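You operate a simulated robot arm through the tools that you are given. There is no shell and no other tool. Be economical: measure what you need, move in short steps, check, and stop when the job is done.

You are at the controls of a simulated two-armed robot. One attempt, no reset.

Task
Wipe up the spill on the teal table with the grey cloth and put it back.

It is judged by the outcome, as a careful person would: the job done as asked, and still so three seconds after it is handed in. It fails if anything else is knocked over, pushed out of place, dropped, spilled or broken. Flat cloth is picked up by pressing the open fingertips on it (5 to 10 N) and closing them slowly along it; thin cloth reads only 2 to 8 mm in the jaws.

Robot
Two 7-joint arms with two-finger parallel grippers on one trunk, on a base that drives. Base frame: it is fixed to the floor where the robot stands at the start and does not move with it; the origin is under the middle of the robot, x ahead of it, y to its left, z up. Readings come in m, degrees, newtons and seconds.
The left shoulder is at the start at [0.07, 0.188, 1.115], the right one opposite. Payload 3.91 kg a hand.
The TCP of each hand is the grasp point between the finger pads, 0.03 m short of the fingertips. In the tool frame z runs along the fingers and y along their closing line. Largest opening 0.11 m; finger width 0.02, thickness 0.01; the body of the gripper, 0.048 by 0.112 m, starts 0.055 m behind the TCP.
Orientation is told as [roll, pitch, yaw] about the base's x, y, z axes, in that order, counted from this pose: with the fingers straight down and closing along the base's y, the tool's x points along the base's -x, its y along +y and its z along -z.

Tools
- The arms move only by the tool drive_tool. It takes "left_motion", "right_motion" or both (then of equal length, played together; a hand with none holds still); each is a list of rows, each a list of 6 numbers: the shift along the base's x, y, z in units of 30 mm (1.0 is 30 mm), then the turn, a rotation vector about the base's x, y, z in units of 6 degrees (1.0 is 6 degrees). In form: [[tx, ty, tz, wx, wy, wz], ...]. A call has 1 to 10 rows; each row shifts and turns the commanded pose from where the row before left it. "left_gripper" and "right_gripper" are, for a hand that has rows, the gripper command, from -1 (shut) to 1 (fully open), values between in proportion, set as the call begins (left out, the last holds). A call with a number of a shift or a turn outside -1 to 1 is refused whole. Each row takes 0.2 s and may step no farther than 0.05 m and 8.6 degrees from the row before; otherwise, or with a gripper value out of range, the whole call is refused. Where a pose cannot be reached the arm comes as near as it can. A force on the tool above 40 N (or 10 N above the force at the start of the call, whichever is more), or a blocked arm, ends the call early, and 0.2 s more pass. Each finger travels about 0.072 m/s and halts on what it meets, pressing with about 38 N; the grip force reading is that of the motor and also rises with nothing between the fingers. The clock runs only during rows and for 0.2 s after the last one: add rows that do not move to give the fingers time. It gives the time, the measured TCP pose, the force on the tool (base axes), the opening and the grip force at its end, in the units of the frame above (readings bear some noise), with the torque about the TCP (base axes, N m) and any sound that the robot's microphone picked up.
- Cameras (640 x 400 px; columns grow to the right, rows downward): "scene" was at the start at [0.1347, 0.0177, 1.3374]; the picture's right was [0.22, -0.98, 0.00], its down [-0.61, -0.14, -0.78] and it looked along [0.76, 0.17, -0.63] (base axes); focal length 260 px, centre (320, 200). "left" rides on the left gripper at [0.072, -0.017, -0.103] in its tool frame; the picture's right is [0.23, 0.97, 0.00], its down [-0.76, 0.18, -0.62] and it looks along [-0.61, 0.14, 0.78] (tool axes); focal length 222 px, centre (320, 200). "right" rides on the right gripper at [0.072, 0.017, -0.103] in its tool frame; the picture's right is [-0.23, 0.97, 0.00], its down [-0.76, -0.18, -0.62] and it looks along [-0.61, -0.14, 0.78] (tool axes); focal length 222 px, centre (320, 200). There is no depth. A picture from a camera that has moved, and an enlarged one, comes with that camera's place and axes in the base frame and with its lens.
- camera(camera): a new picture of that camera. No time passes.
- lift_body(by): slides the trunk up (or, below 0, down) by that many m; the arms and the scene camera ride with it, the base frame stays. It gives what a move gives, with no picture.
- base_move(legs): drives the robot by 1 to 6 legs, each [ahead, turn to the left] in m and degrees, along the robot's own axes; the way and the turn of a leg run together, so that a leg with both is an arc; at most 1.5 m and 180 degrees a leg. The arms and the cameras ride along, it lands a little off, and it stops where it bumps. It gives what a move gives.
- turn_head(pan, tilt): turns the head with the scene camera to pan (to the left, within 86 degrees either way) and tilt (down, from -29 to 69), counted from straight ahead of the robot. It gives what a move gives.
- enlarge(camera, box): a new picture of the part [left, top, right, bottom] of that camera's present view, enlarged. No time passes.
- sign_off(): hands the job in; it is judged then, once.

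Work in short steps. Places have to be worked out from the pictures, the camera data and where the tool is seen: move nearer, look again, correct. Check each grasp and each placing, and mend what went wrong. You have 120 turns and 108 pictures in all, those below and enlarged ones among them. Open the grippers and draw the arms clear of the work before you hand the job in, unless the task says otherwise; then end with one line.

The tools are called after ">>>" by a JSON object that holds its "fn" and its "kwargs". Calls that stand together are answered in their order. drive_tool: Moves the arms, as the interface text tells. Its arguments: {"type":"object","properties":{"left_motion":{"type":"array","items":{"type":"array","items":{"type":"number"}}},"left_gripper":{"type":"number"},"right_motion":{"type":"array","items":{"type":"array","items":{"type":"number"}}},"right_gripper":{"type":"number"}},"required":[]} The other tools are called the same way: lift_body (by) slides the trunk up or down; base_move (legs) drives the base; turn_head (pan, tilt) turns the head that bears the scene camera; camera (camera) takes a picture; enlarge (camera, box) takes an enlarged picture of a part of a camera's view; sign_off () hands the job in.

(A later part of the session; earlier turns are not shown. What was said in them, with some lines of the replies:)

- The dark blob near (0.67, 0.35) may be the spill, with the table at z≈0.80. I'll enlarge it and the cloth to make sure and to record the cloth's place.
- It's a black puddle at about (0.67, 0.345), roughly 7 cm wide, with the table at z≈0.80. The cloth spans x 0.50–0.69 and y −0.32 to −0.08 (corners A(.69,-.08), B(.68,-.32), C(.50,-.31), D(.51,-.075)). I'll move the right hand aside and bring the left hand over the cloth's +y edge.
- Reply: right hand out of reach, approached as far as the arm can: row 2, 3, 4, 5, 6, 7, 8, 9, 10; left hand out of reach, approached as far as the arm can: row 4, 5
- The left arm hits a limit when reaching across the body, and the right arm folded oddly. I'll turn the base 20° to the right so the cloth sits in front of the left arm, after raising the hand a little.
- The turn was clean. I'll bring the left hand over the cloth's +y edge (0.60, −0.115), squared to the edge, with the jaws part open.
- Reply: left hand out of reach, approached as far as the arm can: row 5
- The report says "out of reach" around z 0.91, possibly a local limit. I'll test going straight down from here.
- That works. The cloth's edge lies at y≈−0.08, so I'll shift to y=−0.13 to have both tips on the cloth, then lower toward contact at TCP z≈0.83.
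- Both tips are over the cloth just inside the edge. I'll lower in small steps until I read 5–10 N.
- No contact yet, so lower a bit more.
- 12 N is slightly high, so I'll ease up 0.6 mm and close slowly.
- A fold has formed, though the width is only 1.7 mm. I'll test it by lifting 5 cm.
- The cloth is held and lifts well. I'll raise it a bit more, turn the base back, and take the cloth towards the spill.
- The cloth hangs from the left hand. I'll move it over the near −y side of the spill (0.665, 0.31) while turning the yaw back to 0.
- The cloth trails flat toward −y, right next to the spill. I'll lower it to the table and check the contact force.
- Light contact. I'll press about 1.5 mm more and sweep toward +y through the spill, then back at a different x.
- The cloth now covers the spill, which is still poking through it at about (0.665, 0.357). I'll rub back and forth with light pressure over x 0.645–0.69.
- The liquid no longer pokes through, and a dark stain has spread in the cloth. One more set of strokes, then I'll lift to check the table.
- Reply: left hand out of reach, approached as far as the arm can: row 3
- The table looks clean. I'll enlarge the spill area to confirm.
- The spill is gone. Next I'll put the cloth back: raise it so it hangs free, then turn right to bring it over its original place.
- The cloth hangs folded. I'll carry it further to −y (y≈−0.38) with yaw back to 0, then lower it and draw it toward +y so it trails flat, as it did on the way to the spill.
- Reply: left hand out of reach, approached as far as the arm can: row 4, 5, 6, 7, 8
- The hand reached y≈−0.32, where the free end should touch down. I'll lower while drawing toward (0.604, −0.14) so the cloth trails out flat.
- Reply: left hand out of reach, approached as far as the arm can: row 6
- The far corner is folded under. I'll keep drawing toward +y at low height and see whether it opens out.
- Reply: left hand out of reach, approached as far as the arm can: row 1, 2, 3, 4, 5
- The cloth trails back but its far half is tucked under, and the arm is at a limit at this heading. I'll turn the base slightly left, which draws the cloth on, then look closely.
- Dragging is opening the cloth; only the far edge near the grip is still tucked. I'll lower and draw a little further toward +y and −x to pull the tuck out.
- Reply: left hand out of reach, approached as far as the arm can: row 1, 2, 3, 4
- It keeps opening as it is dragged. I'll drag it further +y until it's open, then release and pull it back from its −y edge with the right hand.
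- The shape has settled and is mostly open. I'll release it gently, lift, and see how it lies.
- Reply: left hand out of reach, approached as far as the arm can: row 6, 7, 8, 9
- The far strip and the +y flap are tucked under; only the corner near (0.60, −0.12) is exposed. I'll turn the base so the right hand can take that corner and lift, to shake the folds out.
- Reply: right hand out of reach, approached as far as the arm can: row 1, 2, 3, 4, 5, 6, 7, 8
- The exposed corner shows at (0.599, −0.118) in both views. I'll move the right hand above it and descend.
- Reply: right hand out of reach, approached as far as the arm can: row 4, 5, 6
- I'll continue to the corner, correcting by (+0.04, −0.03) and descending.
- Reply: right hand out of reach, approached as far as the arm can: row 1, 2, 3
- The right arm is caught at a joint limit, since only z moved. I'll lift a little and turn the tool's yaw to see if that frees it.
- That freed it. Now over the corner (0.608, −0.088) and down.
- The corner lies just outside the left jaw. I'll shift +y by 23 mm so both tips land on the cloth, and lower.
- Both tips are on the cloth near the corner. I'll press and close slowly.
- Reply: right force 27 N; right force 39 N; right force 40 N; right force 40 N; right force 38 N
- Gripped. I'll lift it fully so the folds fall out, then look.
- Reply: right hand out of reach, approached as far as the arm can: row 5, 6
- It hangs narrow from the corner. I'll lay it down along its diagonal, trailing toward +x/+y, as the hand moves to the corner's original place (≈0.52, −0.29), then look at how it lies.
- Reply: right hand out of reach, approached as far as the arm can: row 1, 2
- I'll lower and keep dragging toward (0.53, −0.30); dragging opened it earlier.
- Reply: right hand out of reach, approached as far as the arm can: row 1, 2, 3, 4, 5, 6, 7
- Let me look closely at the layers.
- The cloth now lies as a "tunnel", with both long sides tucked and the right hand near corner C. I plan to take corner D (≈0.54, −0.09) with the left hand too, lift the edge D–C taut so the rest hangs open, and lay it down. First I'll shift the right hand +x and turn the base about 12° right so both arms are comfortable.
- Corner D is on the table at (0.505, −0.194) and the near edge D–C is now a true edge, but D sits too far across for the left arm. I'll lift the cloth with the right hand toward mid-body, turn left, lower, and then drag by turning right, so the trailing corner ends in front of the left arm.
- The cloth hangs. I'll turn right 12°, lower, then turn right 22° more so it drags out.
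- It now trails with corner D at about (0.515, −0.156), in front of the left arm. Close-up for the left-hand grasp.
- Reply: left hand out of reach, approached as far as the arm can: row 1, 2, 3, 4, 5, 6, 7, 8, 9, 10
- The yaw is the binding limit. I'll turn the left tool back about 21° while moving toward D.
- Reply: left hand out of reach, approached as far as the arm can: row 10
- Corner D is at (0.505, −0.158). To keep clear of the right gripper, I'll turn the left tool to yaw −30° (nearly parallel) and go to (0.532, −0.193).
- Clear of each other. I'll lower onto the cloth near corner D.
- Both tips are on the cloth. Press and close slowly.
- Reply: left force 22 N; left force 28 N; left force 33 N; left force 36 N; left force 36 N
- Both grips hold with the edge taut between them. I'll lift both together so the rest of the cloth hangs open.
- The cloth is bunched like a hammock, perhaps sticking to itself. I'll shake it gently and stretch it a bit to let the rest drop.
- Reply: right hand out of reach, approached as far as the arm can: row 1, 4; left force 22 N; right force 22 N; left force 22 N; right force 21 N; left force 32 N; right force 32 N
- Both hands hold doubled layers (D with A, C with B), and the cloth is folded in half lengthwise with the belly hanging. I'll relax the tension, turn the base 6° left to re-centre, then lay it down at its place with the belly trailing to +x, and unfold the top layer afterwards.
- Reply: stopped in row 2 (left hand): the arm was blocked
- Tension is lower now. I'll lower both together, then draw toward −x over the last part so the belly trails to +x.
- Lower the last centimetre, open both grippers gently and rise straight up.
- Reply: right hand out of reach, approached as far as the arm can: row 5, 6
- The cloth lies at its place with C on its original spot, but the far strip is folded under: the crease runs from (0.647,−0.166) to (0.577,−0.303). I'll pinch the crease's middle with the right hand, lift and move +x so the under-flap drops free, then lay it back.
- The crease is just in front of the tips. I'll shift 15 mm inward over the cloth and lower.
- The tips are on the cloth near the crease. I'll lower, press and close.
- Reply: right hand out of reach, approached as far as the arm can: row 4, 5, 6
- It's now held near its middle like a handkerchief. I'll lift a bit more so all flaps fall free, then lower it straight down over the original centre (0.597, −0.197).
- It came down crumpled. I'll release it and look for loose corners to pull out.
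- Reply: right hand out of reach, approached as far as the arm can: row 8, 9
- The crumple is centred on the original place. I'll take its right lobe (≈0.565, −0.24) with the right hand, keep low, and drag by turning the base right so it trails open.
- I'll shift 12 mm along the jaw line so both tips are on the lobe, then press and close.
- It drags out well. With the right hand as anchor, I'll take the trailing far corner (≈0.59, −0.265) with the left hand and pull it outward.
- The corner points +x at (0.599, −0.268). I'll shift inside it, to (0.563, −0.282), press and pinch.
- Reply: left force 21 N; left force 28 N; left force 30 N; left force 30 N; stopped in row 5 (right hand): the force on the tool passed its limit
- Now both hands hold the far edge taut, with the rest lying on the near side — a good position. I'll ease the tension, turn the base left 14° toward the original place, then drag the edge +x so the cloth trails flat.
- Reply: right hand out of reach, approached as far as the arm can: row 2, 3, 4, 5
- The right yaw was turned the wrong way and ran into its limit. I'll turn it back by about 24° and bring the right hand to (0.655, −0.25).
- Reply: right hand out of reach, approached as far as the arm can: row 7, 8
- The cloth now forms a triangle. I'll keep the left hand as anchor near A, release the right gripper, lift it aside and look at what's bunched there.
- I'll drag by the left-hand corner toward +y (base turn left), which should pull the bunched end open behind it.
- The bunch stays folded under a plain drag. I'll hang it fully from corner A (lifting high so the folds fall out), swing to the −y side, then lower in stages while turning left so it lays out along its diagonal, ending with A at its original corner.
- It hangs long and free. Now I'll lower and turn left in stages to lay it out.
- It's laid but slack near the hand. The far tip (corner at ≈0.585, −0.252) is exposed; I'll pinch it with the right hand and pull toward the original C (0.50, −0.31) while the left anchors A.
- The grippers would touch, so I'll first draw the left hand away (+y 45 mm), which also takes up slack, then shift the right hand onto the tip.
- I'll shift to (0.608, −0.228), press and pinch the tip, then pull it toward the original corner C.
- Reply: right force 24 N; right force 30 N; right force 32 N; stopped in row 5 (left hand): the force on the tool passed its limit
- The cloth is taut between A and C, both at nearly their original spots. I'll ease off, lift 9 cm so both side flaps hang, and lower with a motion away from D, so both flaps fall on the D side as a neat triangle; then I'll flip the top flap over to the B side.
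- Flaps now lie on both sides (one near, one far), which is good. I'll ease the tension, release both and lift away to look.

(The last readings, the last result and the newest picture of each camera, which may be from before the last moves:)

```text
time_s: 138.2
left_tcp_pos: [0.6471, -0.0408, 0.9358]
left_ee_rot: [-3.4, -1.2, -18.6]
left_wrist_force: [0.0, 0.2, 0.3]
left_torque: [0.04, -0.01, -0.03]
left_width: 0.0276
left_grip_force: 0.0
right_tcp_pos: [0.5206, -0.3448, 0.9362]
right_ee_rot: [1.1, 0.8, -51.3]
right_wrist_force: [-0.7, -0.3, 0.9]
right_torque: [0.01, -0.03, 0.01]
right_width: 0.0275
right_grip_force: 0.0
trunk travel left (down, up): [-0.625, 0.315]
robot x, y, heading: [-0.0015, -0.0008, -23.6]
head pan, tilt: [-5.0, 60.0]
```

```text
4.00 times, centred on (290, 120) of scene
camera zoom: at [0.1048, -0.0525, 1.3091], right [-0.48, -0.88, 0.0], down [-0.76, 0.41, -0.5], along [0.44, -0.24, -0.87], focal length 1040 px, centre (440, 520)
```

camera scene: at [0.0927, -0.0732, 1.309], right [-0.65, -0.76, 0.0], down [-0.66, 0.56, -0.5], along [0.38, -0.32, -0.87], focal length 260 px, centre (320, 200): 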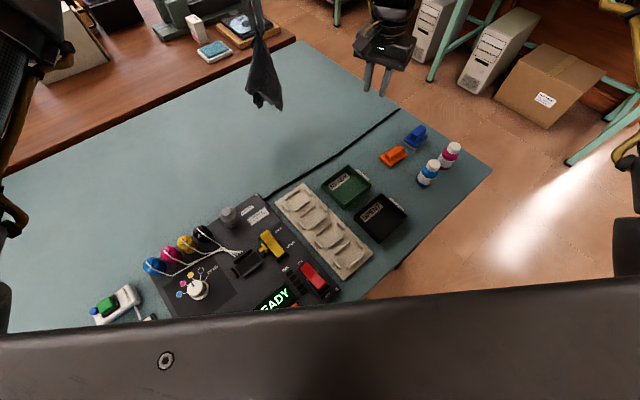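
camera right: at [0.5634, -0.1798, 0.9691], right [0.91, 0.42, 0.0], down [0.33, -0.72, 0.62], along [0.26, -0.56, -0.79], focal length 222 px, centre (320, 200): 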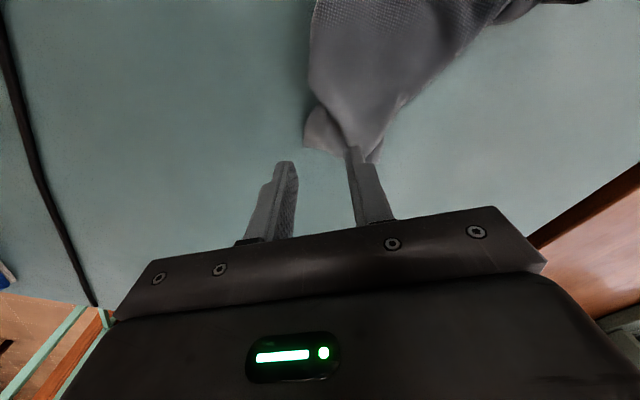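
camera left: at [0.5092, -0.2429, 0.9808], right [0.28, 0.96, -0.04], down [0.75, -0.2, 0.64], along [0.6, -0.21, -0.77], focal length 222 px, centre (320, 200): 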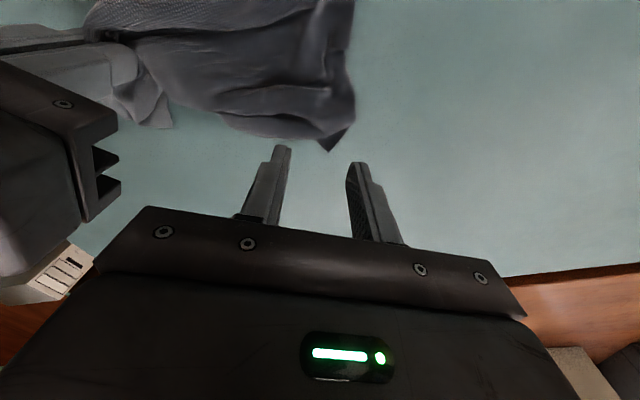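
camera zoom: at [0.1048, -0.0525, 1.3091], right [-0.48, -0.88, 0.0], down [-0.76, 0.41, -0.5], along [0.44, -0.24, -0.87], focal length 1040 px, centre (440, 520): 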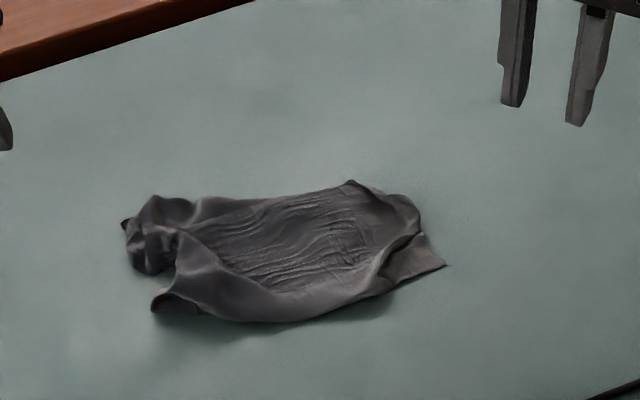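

The cloth now lies spread on the table, centred at about (0.595, −0.205), within about 1 cm of its original centre (0.597, −0.197), with corners A and C close to their old spots. I'll draw the arms clear, turn the base back and check everything.

>>> {"fn": "drive_tool", "kwargs": {"left_motion": [[0, 0.8, 0.8, 0, 0, 0], [-0.2, 0.9, 0.8, 0, 0, 0], [-0.3, 0.9, 0.8, 0, 0, 0.3], [-0.3, 0.9, 0.5, 0, 0, 0.3], [-0.3, 0.9, 0, 0, 0, 0.3], [-0.3, 0.9, 0, 0, 0, 0.3]], "right_motion": [[-0.3, -0.6, 0.8, 0, 0, 0], [-0.4, -0.6, 0.8, 0, 0, 0], [-0.4, -0.6, 0.8, 0, 0, 0], [-0.4, -0.5, 0.8, 0, 0, 0], [-0.3, -0.4, 0.6, 0, 0, 0], [-0.3, 0, 0.6, 0, 0, 0]], "left_gripper": 1, "right_gripper": 1}}

>>> {"fn": "base_move", "kwargs": {"legs": [[0, 23.5]]}}

>>> {"fn": "turn_head", "kwargs": {"pan": 0, "tilt": 55}}

>>> {"fn": "camera", "kwargs": {"camera": "scene"}}

```text
time_s: 139.6
left_tcp_pos: [0.6046, 0.1206, 1.0214]
left_ee_rot: [-3.4, -1.3, -11.2]
left_wrist_force: [-0.6, -0.1, 0.3]
left_torque: [0.0, -0.03, 0.01]
left_width: 0.11
left_grip_force: 0.1
right_tcp_pos: [0.4563, -0.4254, 1.0685]
right_ee_rot: [1.1, 0.6, -51.2]
right_wrist_force: [-0.3, 0.7, 0.9]
right_torque: [0.0, 0.0, 0.01]
right_width: 0.1101
right_grip_force: 0.1
trunk travel left (down, up): [-0.625, 0.315]
robot x, y, heading: [-0.0029, 0.0048, -23.2]
head pan, tilt: [-5.0, 60.0]
```

```text
time_s: 141.2
left_tcp_pos: [0.5097, 0.3514, 1.0212]
left_ee_rot: [-3.5, -1.2, 12.3]
left_wrist_force: [0.4, -0.2, -0.4]
left_torque: [-0.03, -0.02, 0.02]
left_width: 0.1099
left_grip_force: 0.0
right_tcp_pos: [0.5902, -0.208, 1.0662]
right_ee_rot: [1.1, 0.8, -27.6]
right_wrist_force: [0.9, 0.4, 0.5]
right_torque: [0.02, -0.01, 0.01]
right_width: 0.1099
right_grip_force: 0.2
trunk travel left (down, up): [-0.625, 0.315]
robot x, y, heading: [0.0028, 0.0001, 0.2]
head pan, tilt: [-5.0, 60.0]
```

```text
time_s: 141.8
left_tcp_pos: [0.5087, 0.3504, 1.0206]
left_ee_rot: [-3.5, -1.1, 12.3]
left_wrist_force: [0.3, 0.1, 1.1]
left_torque: [0.02, -0.01, -0.03]
left_width: 0.1101
left_grip_force: 0.0
right_tcp_pos: [0.5911, -0.2064, 1.0674]
right_ee_rot: [1.1, 0.7, -27.8]
right_wrist_force: [-0.1, 0.2, 0.7]
right_torque: [0.02, 0.0, -0.01]
right_width: 0.11
right_grip_force: 0.0
trunk travel left (down, up): [-0.625, 0.315]
robot x, y, heading: [0.0012, 0.0018, 0.3]
head pan, tilt: [0.0, 55.0]
```

```text
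9 pictures are left
camera scene: at [0.123, 0.0, 1.3151], right [0.0, -1.0, 0.0], down [-0.82, 0.0, -0.57], along [0.57, 0.0, -0.82], focal length 260 px, centre (320, 200)
```

scene: 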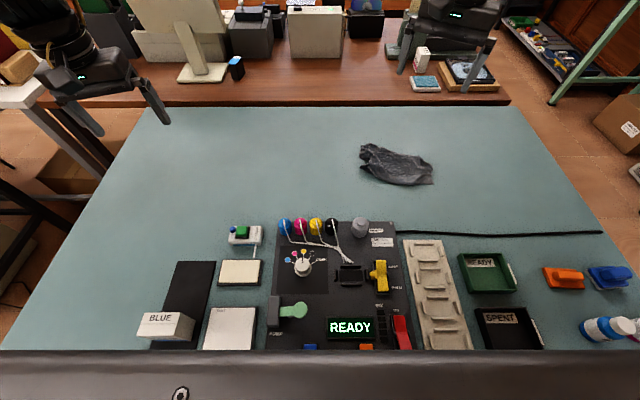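

The table is clean, everything else is in place and the cloth is back on its spot. I'll draw the right hand back from above the cloth.

>>> {"fn": "drive_tool", "kwargs": {"right_motion": [[-0.8, -0.2, 0.3, 0, 0, 0], [-0.8, -0.2, 0.3, 0, 0, 0], [-0.8, -0.2, 0.3, 0, 0, 0], [-0.8, -0.2, 0.3, 0, 0, 0], [-0.8, 0, 0, 0, 0, 0]]}}

>>> {"fn": "enlarge", "kwargs": {"camera": "scene", "box": [120, 100, 460, 312]}}

```text
time_s: 143.0
left_tcp_pos: [0.508, 0.3509, 1.0217]
left_ee_rot: [-3.4, -1.2, 12.3]
left_wrist_force: [-0.3, -0.1, -0.1]
left_torque: [0.01, 0.0, -0.02]
left_width: 0.1099
left_grip_force: 0.1
right_tcp_pos: [0.47, -0.232, 1.1039]
right_ee_rot: [1.0, 0.7, -27.8]
right_wrist_force: [-1.2, -0.4, -0.8]
right_torque: [0.01, 0.03, 0.01]
right_width: 0.11
right_grip_force: 0.1
trunk travel left (down, up): [-0.625, 0.315]
robot x, y, heading: [0.0013, 0.0007, 0.4]
head pan, tilt: [0.0, 55.0]
```

```text
1.88 times, centred on (290, 206) of scene
camera zoom: at [0.1225, -0.001, 1.3151], right [0.0, -1.0, 0.0], down [-0.82, 0.0, -0.57], along [0.57, 0.0, -0.82], focal length 489 px, centre (376, 189)
```

zoom: 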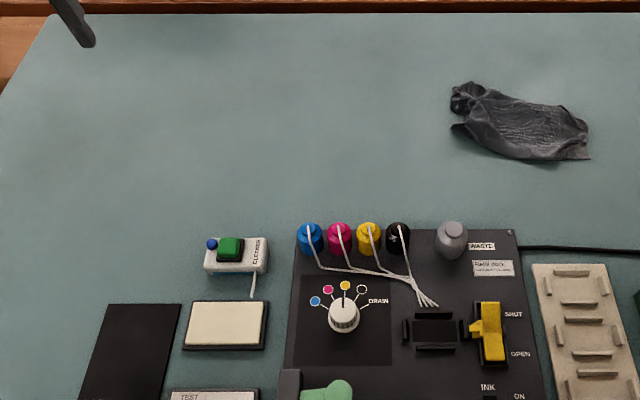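

The table is dry, the cloth is on its original spot, both grippers are open and the arms are clear, so I'm handing in.

>>> {"fn": "sign_off", "kwargs": {}}

```text
The job is handed in.
```

The spill is wiped up and the grey cloth is back, centred within about 1 cm of its original spot, but it lies wrinkled and partly folded rather than flat as it was. Nothing else on the table was disturbed.
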